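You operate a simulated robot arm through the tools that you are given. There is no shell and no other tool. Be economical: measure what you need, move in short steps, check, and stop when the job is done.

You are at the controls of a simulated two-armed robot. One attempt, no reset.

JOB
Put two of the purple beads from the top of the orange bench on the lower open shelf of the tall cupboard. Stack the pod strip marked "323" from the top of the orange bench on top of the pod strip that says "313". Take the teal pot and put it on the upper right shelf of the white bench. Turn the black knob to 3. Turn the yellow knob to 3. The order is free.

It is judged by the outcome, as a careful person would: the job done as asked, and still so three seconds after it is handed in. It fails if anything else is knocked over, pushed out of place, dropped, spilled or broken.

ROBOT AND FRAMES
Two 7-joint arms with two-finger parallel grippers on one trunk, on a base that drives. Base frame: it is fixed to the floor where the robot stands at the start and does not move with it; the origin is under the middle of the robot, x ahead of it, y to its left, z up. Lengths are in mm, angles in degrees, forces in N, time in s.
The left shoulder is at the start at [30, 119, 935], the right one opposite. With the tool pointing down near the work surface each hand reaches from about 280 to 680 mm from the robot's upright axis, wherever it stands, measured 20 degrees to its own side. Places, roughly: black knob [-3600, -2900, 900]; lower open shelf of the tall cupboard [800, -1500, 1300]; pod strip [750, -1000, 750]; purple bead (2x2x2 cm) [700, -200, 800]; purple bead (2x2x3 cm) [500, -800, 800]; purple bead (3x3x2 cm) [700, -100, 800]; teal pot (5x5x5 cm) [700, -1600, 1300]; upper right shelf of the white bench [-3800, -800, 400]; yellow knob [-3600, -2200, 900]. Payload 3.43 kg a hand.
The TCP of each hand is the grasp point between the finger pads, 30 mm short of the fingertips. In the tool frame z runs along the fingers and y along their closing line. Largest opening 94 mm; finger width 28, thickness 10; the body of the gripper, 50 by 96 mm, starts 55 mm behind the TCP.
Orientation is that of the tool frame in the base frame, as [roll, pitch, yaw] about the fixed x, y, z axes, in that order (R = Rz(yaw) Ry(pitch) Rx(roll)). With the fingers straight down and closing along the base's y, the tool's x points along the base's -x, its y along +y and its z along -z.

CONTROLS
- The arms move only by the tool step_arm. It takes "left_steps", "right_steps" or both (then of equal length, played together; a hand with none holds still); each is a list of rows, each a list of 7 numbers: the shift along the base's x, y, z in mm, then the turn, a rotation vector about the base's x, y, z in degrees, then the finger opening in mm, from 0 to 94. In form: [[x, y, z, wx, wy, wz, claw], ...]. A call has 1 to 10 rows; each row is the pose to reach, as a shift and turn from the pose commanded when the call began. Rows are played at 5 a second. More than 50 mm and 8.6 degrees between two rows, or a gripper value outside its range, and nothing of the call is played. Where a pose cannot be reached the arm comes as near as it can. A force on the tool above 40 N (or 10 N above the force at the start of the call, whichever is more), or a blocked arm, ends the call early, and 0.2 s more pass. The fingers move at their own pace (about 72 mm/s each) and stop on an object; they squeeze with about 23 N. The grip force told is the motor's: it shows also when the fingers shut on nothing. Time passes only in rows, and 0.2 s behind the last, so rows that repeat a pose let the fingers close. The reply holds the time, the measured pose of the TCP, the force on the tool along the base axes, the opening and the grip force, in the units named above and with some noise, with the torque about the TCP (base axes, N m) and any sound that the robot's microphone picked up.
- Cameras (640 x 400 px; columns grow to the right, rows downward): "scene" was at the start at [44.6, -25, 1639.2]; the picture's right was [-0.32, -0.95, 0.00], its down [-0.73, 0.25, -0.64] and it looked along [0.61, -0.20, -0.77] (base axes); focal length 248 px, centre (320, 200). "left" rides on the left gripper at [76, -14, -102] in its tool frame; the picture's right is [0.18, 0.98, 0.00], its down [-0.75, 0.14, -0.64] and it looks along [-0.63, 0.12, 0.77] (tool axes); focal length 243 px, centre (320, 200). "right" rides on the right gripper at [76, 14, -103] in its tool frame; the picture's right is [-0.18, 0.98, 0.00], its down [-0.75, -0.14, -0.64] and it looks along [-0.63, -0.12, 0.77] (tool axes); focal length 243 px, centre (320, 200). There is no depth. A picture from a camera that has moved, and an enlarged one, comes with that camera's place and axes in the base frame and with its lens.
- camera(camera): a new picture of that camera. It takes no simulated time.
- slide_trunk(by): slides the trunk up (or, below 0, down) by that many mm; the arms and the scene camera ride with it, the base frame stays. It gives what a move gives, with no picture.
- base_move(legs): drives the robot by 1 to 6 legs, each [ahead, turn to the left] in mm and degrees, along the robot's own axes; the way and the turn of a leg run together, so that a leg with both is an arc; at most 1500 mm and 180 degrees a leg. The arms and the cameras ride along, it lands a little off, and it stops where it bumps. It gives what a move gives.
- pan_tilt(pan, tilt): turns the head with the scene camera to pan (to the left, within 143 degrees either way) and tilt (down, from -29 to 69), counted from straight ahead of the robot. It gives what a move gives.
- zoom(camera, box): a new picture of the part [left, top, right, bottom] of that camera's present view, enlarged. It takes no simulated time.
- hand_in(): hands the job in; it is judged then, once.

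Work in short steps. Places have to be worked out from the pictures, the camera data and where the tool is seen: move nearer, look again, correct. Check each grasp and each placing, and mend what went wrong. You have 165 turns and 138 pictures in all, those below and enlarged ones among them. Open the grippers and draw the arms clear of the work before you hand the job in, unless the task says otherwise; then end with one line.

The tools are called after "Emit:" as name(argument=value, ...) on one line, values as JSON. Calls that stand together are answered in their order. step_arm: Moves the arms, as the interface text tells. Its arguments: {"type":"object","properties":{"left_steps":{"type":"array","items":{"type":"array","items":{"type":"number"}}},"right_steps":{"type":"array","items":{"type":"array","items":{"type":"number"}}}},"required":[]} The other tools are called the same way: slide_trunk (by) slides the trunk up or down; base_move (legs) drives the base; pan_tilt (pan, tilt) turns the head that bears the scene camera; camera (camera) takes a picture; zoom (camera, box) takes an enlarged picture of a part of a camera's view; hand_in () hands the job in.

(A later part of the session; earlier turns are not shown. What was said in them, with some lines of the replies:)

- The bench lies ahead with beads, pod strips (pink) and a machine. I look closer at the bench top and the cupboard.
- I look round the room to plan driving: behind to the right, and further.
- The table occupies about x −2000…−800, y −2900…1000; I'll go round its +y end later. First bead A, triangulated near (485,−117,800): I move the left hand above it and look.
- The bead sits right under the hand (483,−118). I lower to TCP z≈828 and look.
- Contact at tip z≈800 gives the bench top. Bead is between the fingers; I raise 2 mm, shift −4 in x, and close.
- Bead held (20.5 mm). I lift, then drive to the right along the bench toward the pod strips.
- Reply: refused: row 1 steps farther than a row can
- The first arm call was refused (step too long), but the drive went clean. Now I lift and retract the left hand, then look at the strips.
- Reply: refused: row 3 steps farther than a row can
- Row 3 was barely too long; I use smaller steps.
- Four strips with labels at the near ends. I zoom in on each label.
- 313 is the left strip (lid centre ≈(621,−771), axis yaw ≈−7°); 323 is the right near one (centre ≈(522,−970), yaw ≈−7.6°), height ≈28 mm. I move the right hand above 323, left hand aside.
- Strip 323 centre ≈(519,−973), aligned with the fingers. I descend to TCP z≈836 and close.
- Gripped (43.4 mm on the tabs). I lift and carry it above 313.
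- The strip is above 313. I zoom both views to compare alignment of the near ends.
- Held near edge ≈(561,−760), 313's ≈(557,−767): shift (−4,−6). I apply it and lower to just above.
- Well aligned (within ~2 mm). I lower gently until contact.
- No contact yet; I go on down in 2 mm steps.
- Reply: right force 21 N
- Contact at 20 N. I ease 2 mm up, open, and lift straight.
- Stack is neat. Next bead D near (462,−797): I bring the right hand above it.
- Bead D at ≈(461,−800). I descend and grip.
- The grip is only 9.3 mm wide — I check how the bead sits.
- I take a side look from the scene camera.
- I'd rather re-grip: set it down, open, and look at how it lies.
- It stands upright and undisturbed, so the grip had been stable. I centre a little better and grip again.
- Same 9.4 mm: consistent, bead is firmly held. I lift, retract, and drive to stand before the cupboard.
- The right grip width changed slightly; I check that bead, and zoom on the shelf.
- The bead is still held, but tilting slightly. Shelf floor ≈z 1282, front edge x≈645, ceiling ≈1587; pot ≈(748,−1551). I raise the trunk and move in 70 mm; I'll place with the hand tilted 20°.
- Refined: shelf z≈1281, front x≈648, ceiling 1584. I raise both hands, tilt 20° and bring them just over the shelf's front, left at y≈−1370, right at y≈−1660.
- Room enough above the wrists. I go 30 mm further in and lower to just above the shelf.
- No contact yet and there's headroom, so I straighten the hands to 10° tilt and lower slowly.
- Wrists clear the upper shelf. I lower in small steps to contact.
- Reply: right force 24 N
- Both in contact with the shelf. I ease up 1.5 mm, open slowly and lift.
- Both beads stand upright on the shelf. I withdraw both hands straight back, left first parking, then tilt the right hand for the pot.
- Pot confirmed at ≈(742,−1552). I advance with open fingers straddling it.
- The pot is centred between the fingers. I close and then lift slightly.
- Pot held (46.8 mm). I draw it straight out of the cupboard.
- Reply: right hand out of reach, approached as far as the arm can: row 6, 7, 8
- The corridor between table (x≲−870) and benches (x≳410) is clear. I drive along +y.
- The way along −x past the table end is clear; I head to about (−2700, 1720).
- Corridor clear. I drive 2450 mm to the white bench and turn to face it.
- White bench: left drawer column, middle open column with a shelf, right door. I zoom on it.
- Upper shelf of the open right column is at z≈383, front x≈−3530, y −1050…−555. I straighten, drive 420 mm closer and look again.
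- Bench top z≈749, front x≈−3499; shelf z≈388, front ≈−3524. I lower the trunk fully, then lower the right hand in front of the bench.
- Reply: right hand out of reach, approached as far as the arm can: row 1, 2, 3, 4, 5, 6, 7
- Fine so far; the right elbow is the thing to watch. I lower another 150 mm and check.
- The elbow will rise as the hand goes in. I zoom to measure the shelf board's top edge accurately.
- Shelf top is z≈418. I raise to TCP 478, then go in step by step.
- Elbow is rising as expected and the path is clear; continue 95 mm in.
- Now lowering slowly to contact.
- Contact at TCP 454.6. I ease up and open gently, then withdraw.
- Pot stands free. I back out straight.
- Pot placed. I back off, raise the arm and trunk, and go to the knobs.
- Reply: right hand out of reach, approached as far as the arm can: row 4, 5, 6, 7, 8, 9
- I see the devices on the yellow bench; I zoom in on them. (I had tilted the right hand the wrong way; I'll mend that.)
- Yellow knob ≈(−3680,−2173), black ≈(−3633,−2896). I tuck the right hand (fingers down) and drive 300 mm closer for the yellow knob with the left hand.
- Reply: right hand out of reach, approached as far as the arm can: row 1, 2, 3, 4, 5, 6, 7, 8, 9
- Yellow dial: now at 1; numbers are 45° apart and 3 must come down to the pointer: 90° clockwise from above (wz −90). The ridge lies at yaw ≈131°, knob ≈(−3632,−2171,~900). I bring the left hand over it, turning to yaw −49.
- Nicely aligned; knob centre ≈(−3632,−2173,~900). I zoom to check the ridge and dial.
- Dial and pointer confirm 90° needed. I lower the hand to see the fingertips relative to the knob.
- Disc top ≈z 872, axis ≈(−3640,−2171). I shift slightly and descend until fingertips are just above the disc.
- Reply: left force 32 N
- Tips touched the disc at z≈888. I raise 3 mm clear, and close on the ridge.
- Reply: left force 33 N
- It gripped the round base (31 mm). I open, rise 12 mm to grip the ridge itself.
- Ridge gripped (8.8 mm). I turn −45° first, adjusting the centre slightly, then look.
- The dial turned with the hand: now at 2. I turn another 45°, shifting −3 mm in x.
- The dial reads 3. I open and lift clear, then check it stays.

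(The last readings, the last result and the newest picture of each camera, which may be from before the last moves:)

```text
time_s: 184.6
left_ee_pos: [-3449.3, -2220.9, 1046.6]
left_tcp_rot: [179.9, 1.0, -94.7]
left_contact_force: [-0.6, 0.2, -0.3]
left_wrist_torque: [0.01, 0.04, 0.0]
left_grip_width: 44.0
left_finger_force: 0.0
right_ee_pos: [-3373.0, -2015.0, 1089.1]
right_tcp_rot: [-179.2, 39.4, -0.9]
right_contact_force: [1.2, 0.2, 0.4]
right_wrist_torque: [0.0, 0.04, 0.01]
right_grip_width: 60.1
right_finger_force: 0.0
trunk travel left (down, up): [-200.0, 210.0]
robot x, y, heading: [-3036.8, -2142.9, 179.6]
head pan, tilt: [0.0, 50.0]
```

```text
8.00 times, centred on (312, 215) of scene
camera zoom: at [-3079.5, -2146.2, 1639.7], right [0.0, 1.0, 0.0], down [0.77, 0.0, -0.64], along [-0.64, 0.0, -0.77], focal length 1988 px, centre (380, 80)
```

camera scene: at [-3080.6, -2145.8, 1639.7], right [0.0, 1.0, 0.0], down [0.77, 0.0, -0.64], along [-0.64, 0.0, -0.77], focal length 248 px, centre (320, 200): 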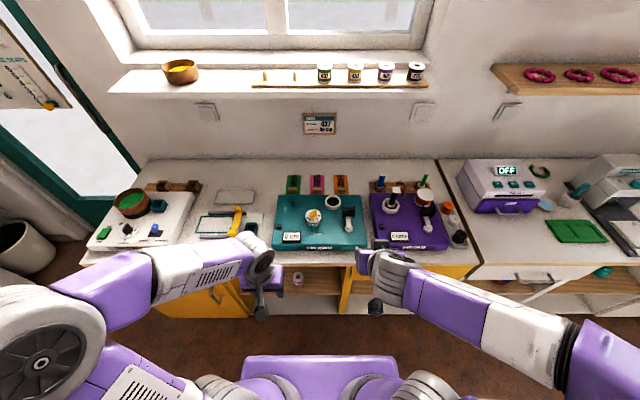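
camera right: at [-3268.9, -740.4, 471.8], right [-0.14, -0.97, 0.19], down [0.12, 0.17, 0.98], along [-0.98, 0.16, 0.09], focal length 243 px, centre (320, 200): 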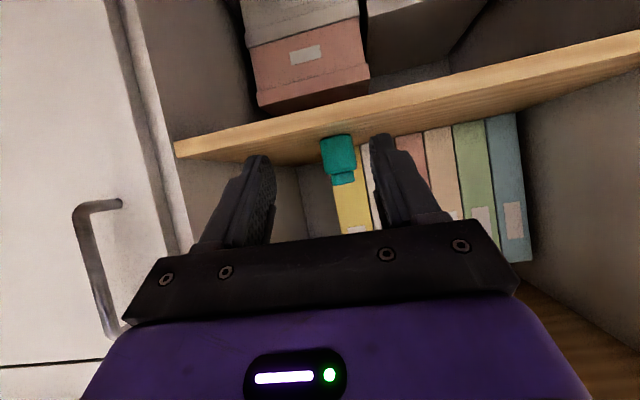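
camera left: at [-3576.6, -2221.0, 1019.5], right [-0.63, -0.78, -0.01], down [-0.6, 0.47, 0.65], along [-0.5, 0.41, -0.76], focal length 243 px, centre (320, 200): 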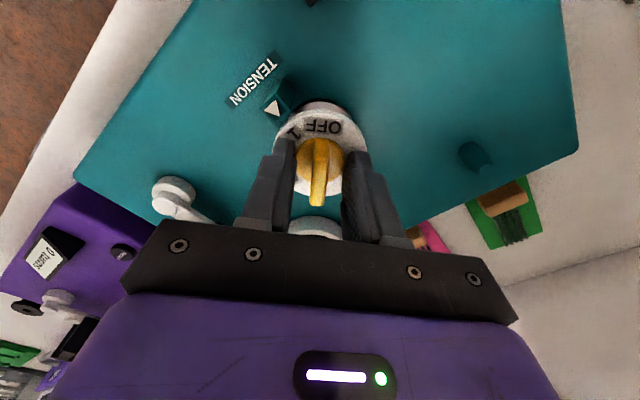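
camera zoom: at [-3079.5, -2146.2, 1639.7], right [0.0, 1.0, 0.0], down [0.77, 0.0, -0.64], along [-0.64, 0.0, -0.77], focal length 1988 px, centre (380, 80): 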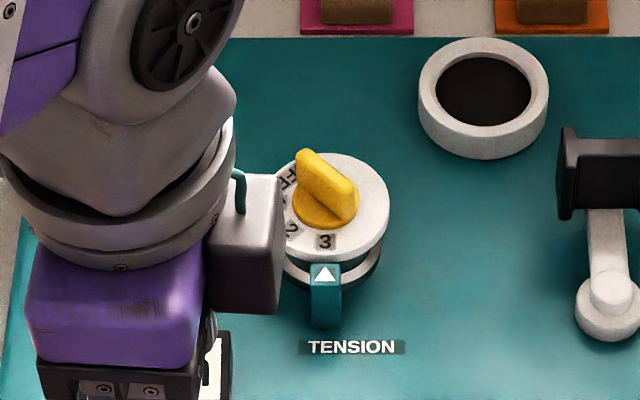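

Yellow is done. I tuck the left hand and drive to the bead spinner.

Emit:
step_arm(left_steps=[[15, -8, 0, 0, 0, 8, 44], [30, -16, 0, 0, 0, 16, 44], [45, -24, 0, 0, 0, 24, 44], [60, -32, 0, 0, 0, 32, 44], [75, -40, 0, 0, 0, 40, 44], [90, -48, 0, 0, 0, 48, 44], [105, -52, 0, 0, 0, 56, 44], [115, -56, 0, 0, 0, 60, 44]])

Emit:
base_move(legs=[[-280, 0], [0, 90], [540, 0], [0, -90], [260, 0]])

Emit:
camera(camera="scene")

```text
time_s: 186.4
left_ee_pos: [-3335.0, -2275.9, 1047.0]
left_tcp_rot: [179.9, 1.1, -34.6]
left_contact_force: [-0.1, 0.1, 0.0]
left_wrist_torque: [0.02, -0.01, -0.01]
left_grip_width: 43.9
left_finger_force: 0.1
right_ee_pos: [-3373.9, -2015.2, 1089.5]
right_tcp_rot: [-179.2, 39.4, -1.0]
right_contact_force: [-0.6, 0.4, -0.2]
right_wrist_torque: [0.0, -0.01, 0.0]
right_grip_width: 59.8
right_finger_force: 0.0
trunk travel left (down, up): [-200.0, 210.0]
robot x, y, heading: [-3035.6, -2145.2, 179.8]
head pan, tilt: [0.0, 50.0]
```

```text
time_s: 200.2
left_ee_pos: [-3313.7, -2817.3, 1046.9]
left_tcp_rot: [179.9, 1.0, -34.9]
left_contact_force: [-1.1, 0.1, -0.2]
left_wrist_torque: [0.02, -0.01, -0.02]
left_grip_width: 44.1
left_finger_force: 0.1
right_ee_pos: [-3351.1, -2555.5, 1087.8]
right_tcp_rot: [-179.2, 39.3, -0.9]
right_contact_force: [-0.3, -0.4, -0.3]
right_wrist_torque: [-0.02, -0.03, 0.0]
right_grip_width: 59.9
right_finger_force: 0.1
trunk travel left (down, up): [-200.0, 210.0]
robot x, y, heading: [-3012.1, -2684.8, 179.7]
head pan, tilt: [0.0, 50.0]
```

```text
44 pictures are left
camera scene: at [-3059.2, -2687.3, 1639.6], right [0.0, 1.0, 0.0], down [0.77, 0.0, -0.64], along [-0.64, 0.0, -0.77], focal length 248 px, centre (320, 200)
```

scene: 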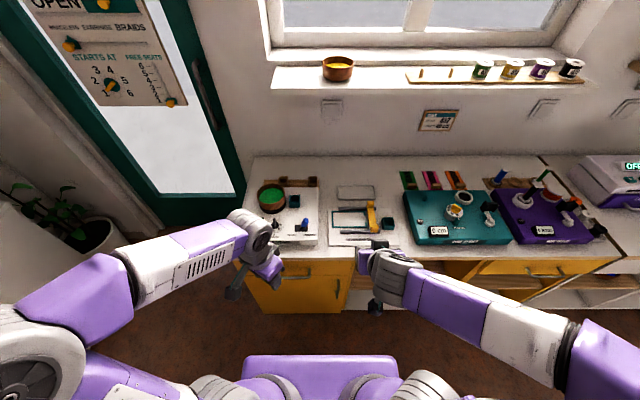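

I zoom in on the bead spinner's knob.

Emit:
zoom(camera="scene", box=[250, 180, 330, 250])

```text
5.71 times, centred on (290, 215) of scene
camera zoom: at [-3059.2, -2687.3, 1639.6], right [0.0, 1.0, 0.0], down [0.77, 0.0, -0.64], along [-0.64, 0.0, -0.77], focal length 1420 px, centre (491, 114)
```

zoom: 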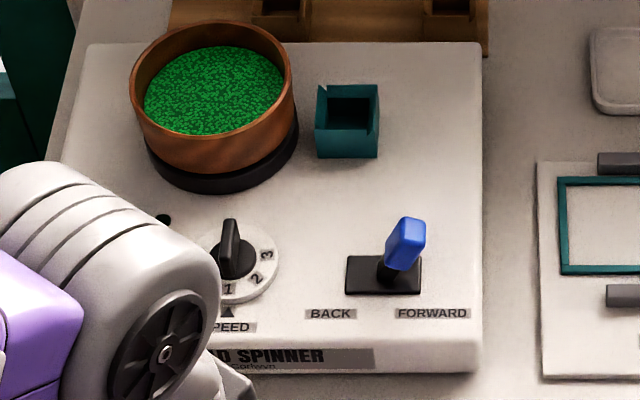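

Black knob ≈(−3578,−2852,880), ridge along x, dial at 1. I bring the left hand over it at yaw 0.

Emit:
step_arm(left_steps=[[-40, -5, -5, 0, 0, 7, 40], [-80, -10, -10, 0, 0, 14, 40], [-120, -16, -15, 0, 0, 21, 40], [-160, -22, -20, 0, 0, 28, 40], [-200, -28, -30, 0, 0, 35, 40], [-240, -33, -40, 0, 0, 35, 40], [-264, -35, -55, 0, 0, 35, 40]])

Emit:
camera(camera="left")

Emit:
zoom(camera="left", box=[260, 60, 380, 160])

```text
time_s: 201.8
left_ee_pos: [-3577.6, -2852.5, 994.1]
left_tcp_rot: [179.9, 1.0, 0.3]
left_contact_force: [0.1, 0.4, 0.2]
left_wrist_torque: [-0.01, 0.02, 0.02]
left_grip_width: 39.8
left_finger_force: 0.3
right_ee_pos: [-3351.2, -2556.0, 1088.3]
right_tcp_rot: [-179.2, 39.3, -1.0]
right_contact_force: [0.2, 0.0, 0.1]
right_wrist_torque: [0.04, 0.01, -0.01]
right_grip_width: 60.1
right_finger_force: 0.1
trunk travel left (down, up): [-200.0, 210.0]
robot x, y, heading: [-3014.8, -2690.0, 179.8]
head pan, tilt: [0.0, 50.0]
```

```text
42 pictures are left
camera left: at [-3499.0, -2838.4, 1093.9], right [0.19, -0.98, 0.0], down [-0.74, -0.14, 0.66], along [-0.64, -0.12, -0.76], focal length 243 px, centre (320, 200)
```

left: 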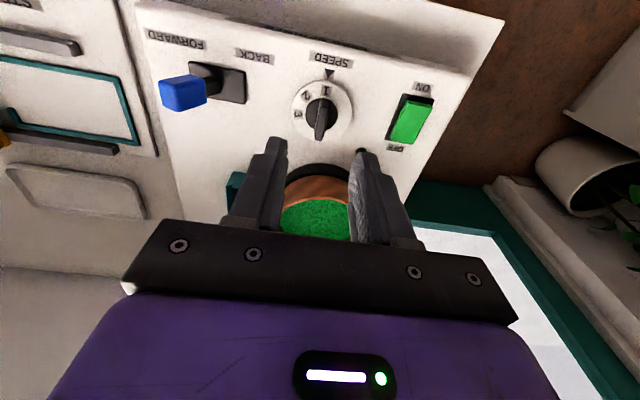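

```text
4.00 times, centred on (320, 110) of left
camera zoom: at [-3499.0, -2838.4, 1093.9], right [0.19, -0.98, 0.0], down [-0.74, -0.14, 0.66], along [-0.64, -0.12, -0.76], focal length 970 px, centre (320, 560)
```

zoom: 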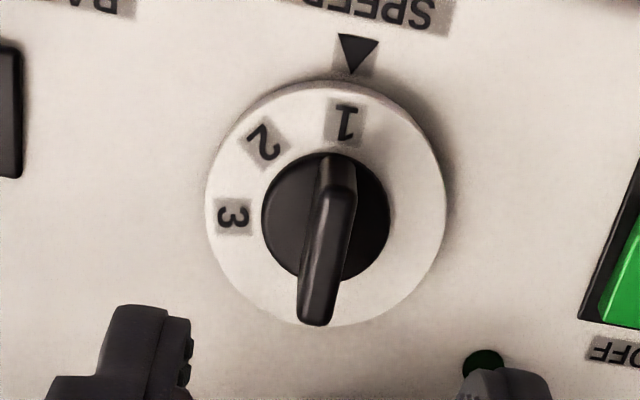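

Dial: 3 must turn ≈107° clockwise to the pointer. Axis ≈(−3585,−2856), disc ≈z 862. I lower so the tips are ≈14 mm above the disc and close.

Emit:
step_arm(left_steps=[[-7, -3, -40, 0, 0, 0, 40], [-7, -3, -75, 0, 0, 0, 40], [-7, -3, -85, 0, 0, 0, 40], [-7, -3, -85, 0, 0, 0, 40]])

Emit:
zoom(camera="left", box=[240, 80, 400, 220])

Emit:
zoom(camera="scene", box=[260, 200, 310, 245])

```text
time_s: 202.8
left_ee_pos: [-3583.1, -2855.6, 906.6]
left_tcp_rot: [-180.0, 1.0, 0.3]
left_contact_force: [-0.8, -0.1, -1.0]
left_wrist_torque: [-0.03, -0.05, 0.02]
left_grip_width: 40.1
left_finger_force: 0.0
right_ee_pos: [-3350.9, -2556.4, 1088.6]
right_tcp_rot: [-179.2, 39.4, -0.9]
right_contact_force: [-0.6, 0.0, -0.1]
right_wrist_torque: [-0.02, 0.01, 0.02]
right_grip_width: 59.8
right_finger_force: 0.0
trunk travel left (down, up): [-200.0, 210.0]
robot x, y, heading: [-3011.6, -2684.0, 179.6]
head pan, tilt: [0.0, 50.0]
```

```text
2.86 times, centred on (320, 150) of left
camera zoom: at [-3505.3, -2842.3, 1007.9], right [0.19, -0.98, 0.0], down [-0.74, -0.14, 0.66], along [-0.64, -0.12, -0.76], focal length 693 px, centre (320, 343)
```

zoom: 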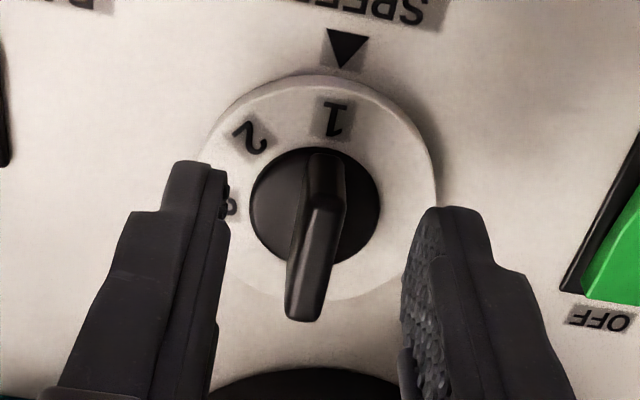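

```text
8.89 times, centred on (285, 222) of scene
camera zoom: at [-3058.0, -2687.2, 1639.7], right [0.0, 1.0, 0.0], down [0.77, 0.0, -0.64], along [-0.64, 0.0, -0.77], focal length 2209 px, centre (631, 0)
```

zoom: 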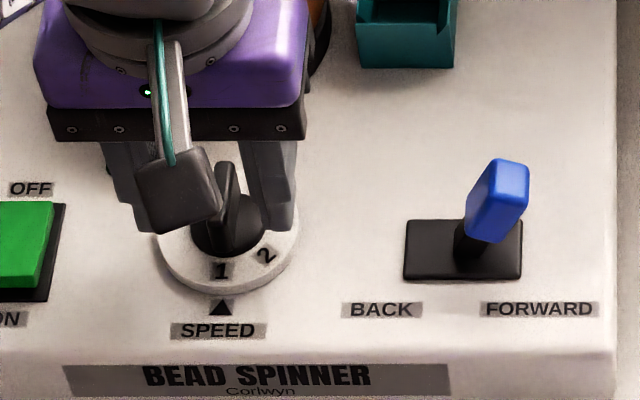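

Centred on the ridge. I lower 6 mm and close.

Emit:
step_arm(left_steps=[[-2, 0, -6, 0, 0, 0, 40], [-2, 0, -6, 0, 0, 0, 25], [-2, 0, -6, 0, 0, 0, 4], [-2, 0, -6, 0, 0, 0, 4], [-2, 0, -6, 0, 0, 0, 4]])

Emit:
zoom(camera="left", box=[240, 80, 400, 220])

```text
time_s: 204.0
left_ee_pos: [-3585.6, -2855.0, 901.3]
left_tcp_rot: [-180.0, 1.0, 0.2]
left_contact_force: [1.1, -1.2, -0.7]
left_wrist_torque: [-0.02, 0.33, -0.15]
left_grip_width: 8.9
left_finger_force: 43.4
right_ee_pos: [-3349.6, -2555.4, 1090.6]
right_tcp_rot: [-179.1, 39.4, -0.9]
right_contact_force: [-0.1, 0.0, -0.3]
right_wrist_torque: [0.01, -0.02, 0.04]
right_grip_width: 59.8
right_finger_force: 0.0
trunk travel left (down, up): [-200.0, 210.0]
robot x, y, heading: [-3014.6, -2687.0, 179.9]
head pan, tilt: [0.0, 50.0]
```

```text
2.86 times, centred on (320, 150) of left
camera zoom: at [-3507.1, -2842.1, 1001.7], right [0.19, -0.98, 0.0], down [-0.74, -0.14, 0.66], along [-0.64, -0.12, -0.76], focal length 693 px, centre (320, 343)
```

zoom: 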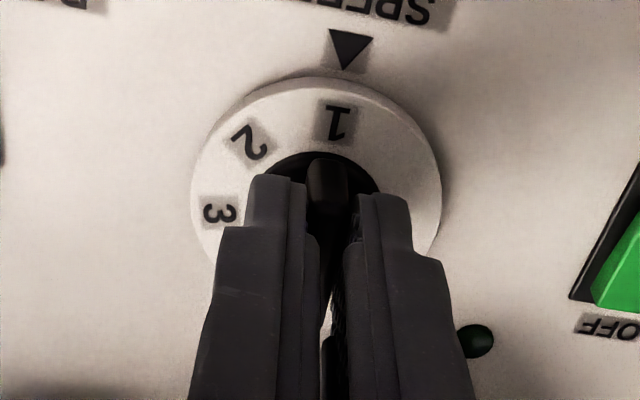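

Ridge gripped. I turn −55° and look.

Emit:
step_arm(left_steps=[[0, 0, 0, 0, 0, -8, 4], [0, 0, 0, 0, 0, -16, 4], [0, 0, 0, 0, 0, -24, 4], [0, 0, 0, 0, 0, -32, 4], [0, 0, 0, 0, 0, -40, 4], [0, 0, 0, 0, 0, -48, 4], [0, 0, 0, 0, 0, -55, 4], [0, 0, 0, 0, 0, -55, 4]])

Emit:
zoom(camera="left", box=[240, 80, 400, 220])

Emit:
zoom(camera="scene", box=[260, 200, 310, 245])

```text
time_s: 205.8
left_ee_pos: [-3587.5, -2860.5, 900.9]
left_tcp_rot: [179.6, 1.1, -54.6]
left_contact_force: [-16.4, -26.3, 5.6]
left_wrist_torque: [0.51, 0.88, 0.18]
left_grip_width: 8.7
left_finger_force: 42.5
right_ee_pos: [-3351.6, -2558.6, 1088.5]
right_tcp_rot: [-179.1, 39.4, -0.9]
right_contact_force: [0.4, 0.0, -0.1]
right_wrist_torque: [0.0, 0.01, 0.0]
right_grip_width: 60.1
right_finger_force: 0.1
trunk travel left (down, up): [-200.0, 210.0]
robot x, y, heading: [-3015.0, -2687.5, 179.8]
head pan, tilt: [0.0, 50.0]
```

```text
2.86 times, centred on (320, 150) of left
camera zoom: at [-3530.2, -2916.5, 1001.6], right [-0.7, -0.72, 0.0], down [-0.54, 0.53, 0.66], along [-0.47, 0.46, -0.75], focal length 693 px, centre (320, 343)
```

zoom: 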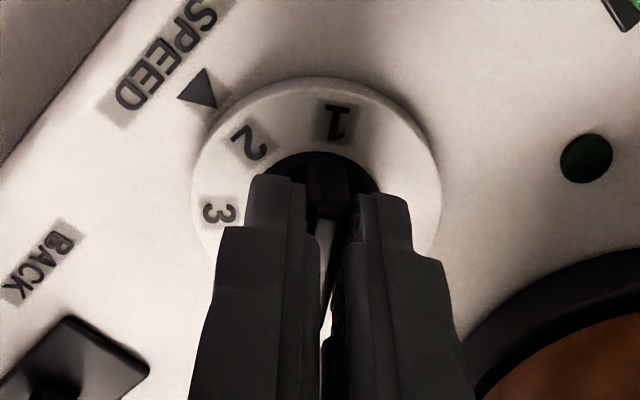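

```text
8.89 times, centred on (285, 222) of scene
camera zoom: at [-3060.0, -2691.2, 1639.6], right [0.0, 1.0, 0.0], down [0.77, 0.0, -0.64], along [-0.64, 0.0, -0.77], focal length 2209 px, centre (631, 0)
```

zoom: 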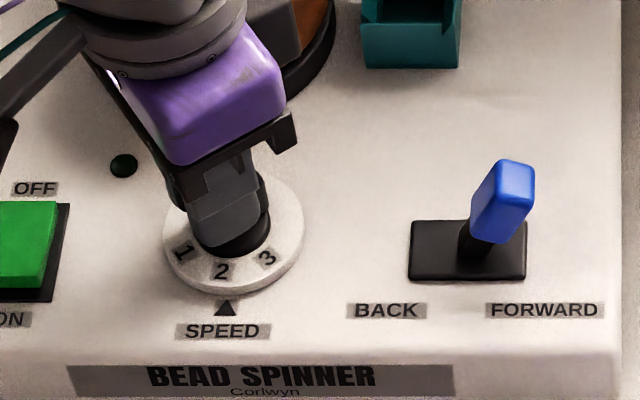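

At 2 and slightly past; spacing looks like ~50°, so total ≈100°. I turn −45° more while shifting toward the true axis (−3,−5).

Emit:
step_arm(left_steps=[[-3, -5, 0, 0, 0, -2, 4], [-3, -5, 0, 0, 0, -10, 4], [-3, -5, 0, 0, 0, -18, 4], [-3, -5, 0, 0, 0, -26, 4], [-2, -5, 0, 0, 0, -34, 4], [-2, -5, 0, 0, 0, -42, 4], [-2, -5, 0, 0, 0, -45, 4], [-2, -5, 0, 0, 0, -45, 4]])

Emit:
zoom(camera="left", box=[240, 80, 400, 220])

Emit:
zoom(camera="scene", box=[260, 200, 310, 245])

```text
time_s: 207.6
left_ee_pos: [-3591.3, -2862.1, 901.9]
left_tcp_rot: [179.6, 1.0, -99.8]
left_contact_force: [-29.2, -15.7, 7.2]
left_wrist_torque: [0.02, 0.22, 0.16]
left_grip_width: 8.9
left_finger_force: 42.8
right_ee_pos: [-3352.5, -2556.9, 1088.4]
right_tcp_rot: [-179.2, 39.2, -0.9]
right_contact_force: [0.2, 0.0, 0.2]
right_wrist_torque: [-0.01, 0.01, -0.03]
right_grip_width: 60.0
right_finger_force: 0.0
trunk travel left (down, up): [-200.0, 210.0]
robot x, y, heading: [-3012.2, -2687.3, 179.8]
head pan, tilt: [0.0, 50.0]
```

```text
2.86 times, centred on (320, 150) of left
camera zoom: at [-3589.8, -2941.9, 1001.6], right [-1.0, -0.01, 0.01], down [-0.01, 0.75, 0.66], along [-0.01, 0.66, -0.75], focal length 693 px, centre (320, 343)
```

zoom: 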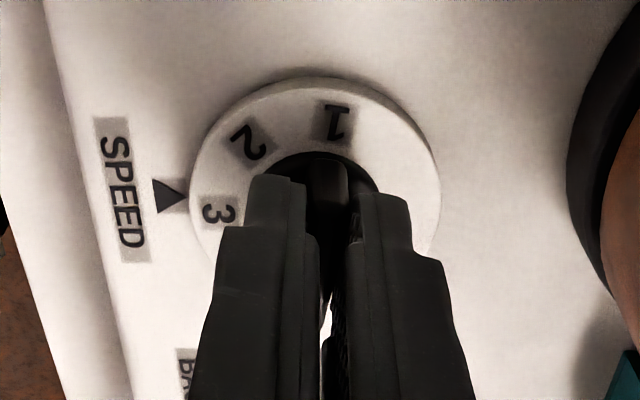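

```text
8.89 times, centred on (285, 222) of scene
camera zoom: at [-3061.7, -2689.2, 1639.6], right [0.0, 1.0, 0.0], down [0.77, 0.0, -0.64], along [-0.64, 0.0, -0.77], focal length 2209 px, centre (631, 0)
```

zoom: 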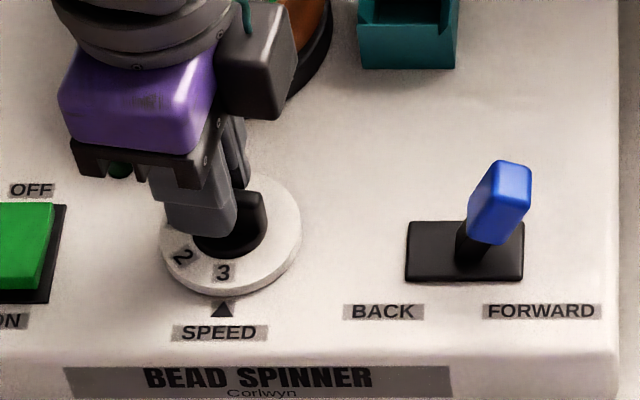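

The dial reads 3, aligned like before. I relieve the side force first, then open and lift.

Emit:
step_arm(left_steps=[[-5, -3, 0, 0, 0, 0, 4], [-5, -3, 0, 0, 0, 0, 4], [-5, -3, 0, 0, 0, 0, 20], [-5, -3, 0, 0, 0, 0, 40], [-5, -3, 0, 0, 0, 0, 40], [-5, -3, 40, 0, 0, 0, 40], [-5, -3, 85, 0, 0, 0, 40], [15, -3, 125, 0, 0, 5, 40], [50, 0, 140, 0, 0, 12, 40], [95, 0, 140, 0, 0, 20, 40]])

Emit:
zoom(camera="scene", box=[260, 200, 310, 245])

```text
time_s: 209.8
left_ee_pos: [-3490.4, -2860.3, 1039.6]
left_tcp_rot: [179.9, 1.0, -79.5]
left_contact_force: [0.4, -0.7, -0.1]
left_wrist_torque: [-0.02, -0.01, 0.0]
left_grip_width: 40.1
left_finger_force: 0.1
right_ee_pos: [-3348.5, -2555.7, 1089.2]
right_tcp_rot: [-179.2, 39.4, -0.9]
right_contact_force: [0.7, -0.3, 0.3]
right_wrist_torque: [0.02, 0.05, 0.01]
right_grip_width: 59.9
right_finger_force: 0.0
trunk travel left (down, up): [-200.0, 210.0]
robot x, y, heading: [-3011.8, -2685.7, 180.0]
head pan, tilt: [0.0, 50.0]
```

```text
8.89 times, centred on (285, 222) of scene
camera zoom: at [-3056.3, -2687.4, 1639.7], right [0.0, 1.0, 0.0], down [0.77, 0.0, -0.64], along [-0.64, 0.0, -0.77], focal length 2209 px, centre (631, 0)
```

zoom: 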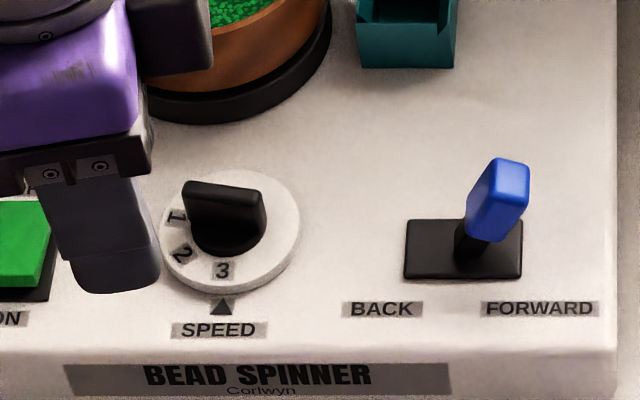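

Black knob reads 3. I draw the hand back, back the base off and take a last look.

Emit:
step_arm(left_steps=[[40, 5, 0, 0, 0, 8, 40], [80, 10, 0, 0, 0, 16, 40], [120, 15, 0, 0, 0, 24, 40], [150, 20, 0, 0, 0, 32, 40]])

Emit:
base_move(legs=[[-250, 0]])

Emit:
pan_tilt(pan=0, tilt=40)

Emit:
zoom(camera="scene", box=[220, 130, 500, 290])

```text
time_s: 210.8
left_ee_pos: [-3341.3, -2839.0, 1042.8]
left_tcp_rot: [180.0, 1.0, -47.7]
left_contact_force: [-0.6, -0.8, -0.6]
left_wrist_torque: [-0.01, 0.04, 0.0]
left_grip_width: 40.0
left_finger_force: 0.2
right_ee_pos: [-3349.5, -2556.7, 1088.7]
right_tcp_rot: [-179.2, 39.5, -0.9]
right_contact_force: [0.7, 0.1, -0.6]
right_wrist_torque: [0.01, -0.01, 0.01]
right_grip_width: 60.2
right_finger_force: 0.0
trunk travel left (down, up): [-200.0, 210.0]
robot x, y, heading: [-3011.2, -2688.2, 180.0]
head pan, tilt: [0.0, 50.0]
```

```text
time_s: 212.6
left_ee_pos: [-3095.5, -2839.7, 1043.8]
left_tcp_rot: [179.9, 1.1, -47.8]
left_contact_force: [0.1, -0.8, -0.6]
left_wrist_torque: [0.03, 0.03, -0.01]
left_grip_width: 40.2
left_finger_force: 0.0
right_ee_pos: [-3104.7, -2557.1, 1088.8]
right_tcp_rot: [-179.2, 39.4, -1.0]
right_contact_force: [0.3, -0.6, 0.7]
right_wrist_torque: [0.02, 0.02, -0.02]
right_grip_width: 60.1
right_finger_force: 0.0
trunk travel left (down, up): [-200.0, 210.0]
robot x, y, heading: [-2769.5, -2690.6, 179.7]
head pan, tilt: [0.0, 50.0]
```

```text
time_s: 213.3
left_ee_pos: [-3096.2, -2839.3, 1042.3]
left_tcp_rot: [180.0, 1.0, -47.9]
left_contact_force: [0.4, 0.2, 0.3]
left_wrist_torque: [0.01, 0.03, -0.02]
left_grip_width: 40.2
left_finger_force: 0.1
right_ee_pos: [-3106.2, -2555.6, 1089.2]
right_tcp_rot: [-179.4, 39.5, -1.0]
right_contact_force: [-0.2, 1.0, -1.3]
right_wrist_torque: [0.03, 0.04, 0.01]
right_grip_width: 60.0
right_finger_force: 0.0
trunk travel left (down, up): [-200.0, 210.0]
robot x, y, heading: [-2765.1, -2688.5, 179.8]
head pan, tilt: [0.0, 40.0]
```

```text
2.29 times, centred on (360, 210) of scene
camera zoom: at [-2820.8, -2688.2, 1653.8], right [0.0, 1.0, 0.0], down [0.64, 0.0, -0.77], along [-0.77, 0.0, -0.64], focal length 568 px, centre (229, 177)
```

zoom: 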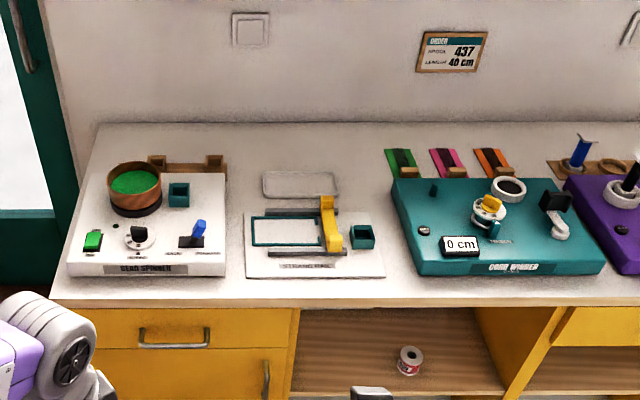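

Everything is in place: two beads on the cupboard shelf, 323 stacked on 313, the pot on the white bench's upper right shelf, and both knobs at 3. Both hands are open and clear, so I hand in.

Emit:
hand_in()

```text
The job is handed in.
```

The job is handed in. Two purple beads are on the cupboard's lower open shelf, 323 is stacked on 313, the teal pot is on the white bench's upper right shelf, and the black and yellow knobs are both at 3.
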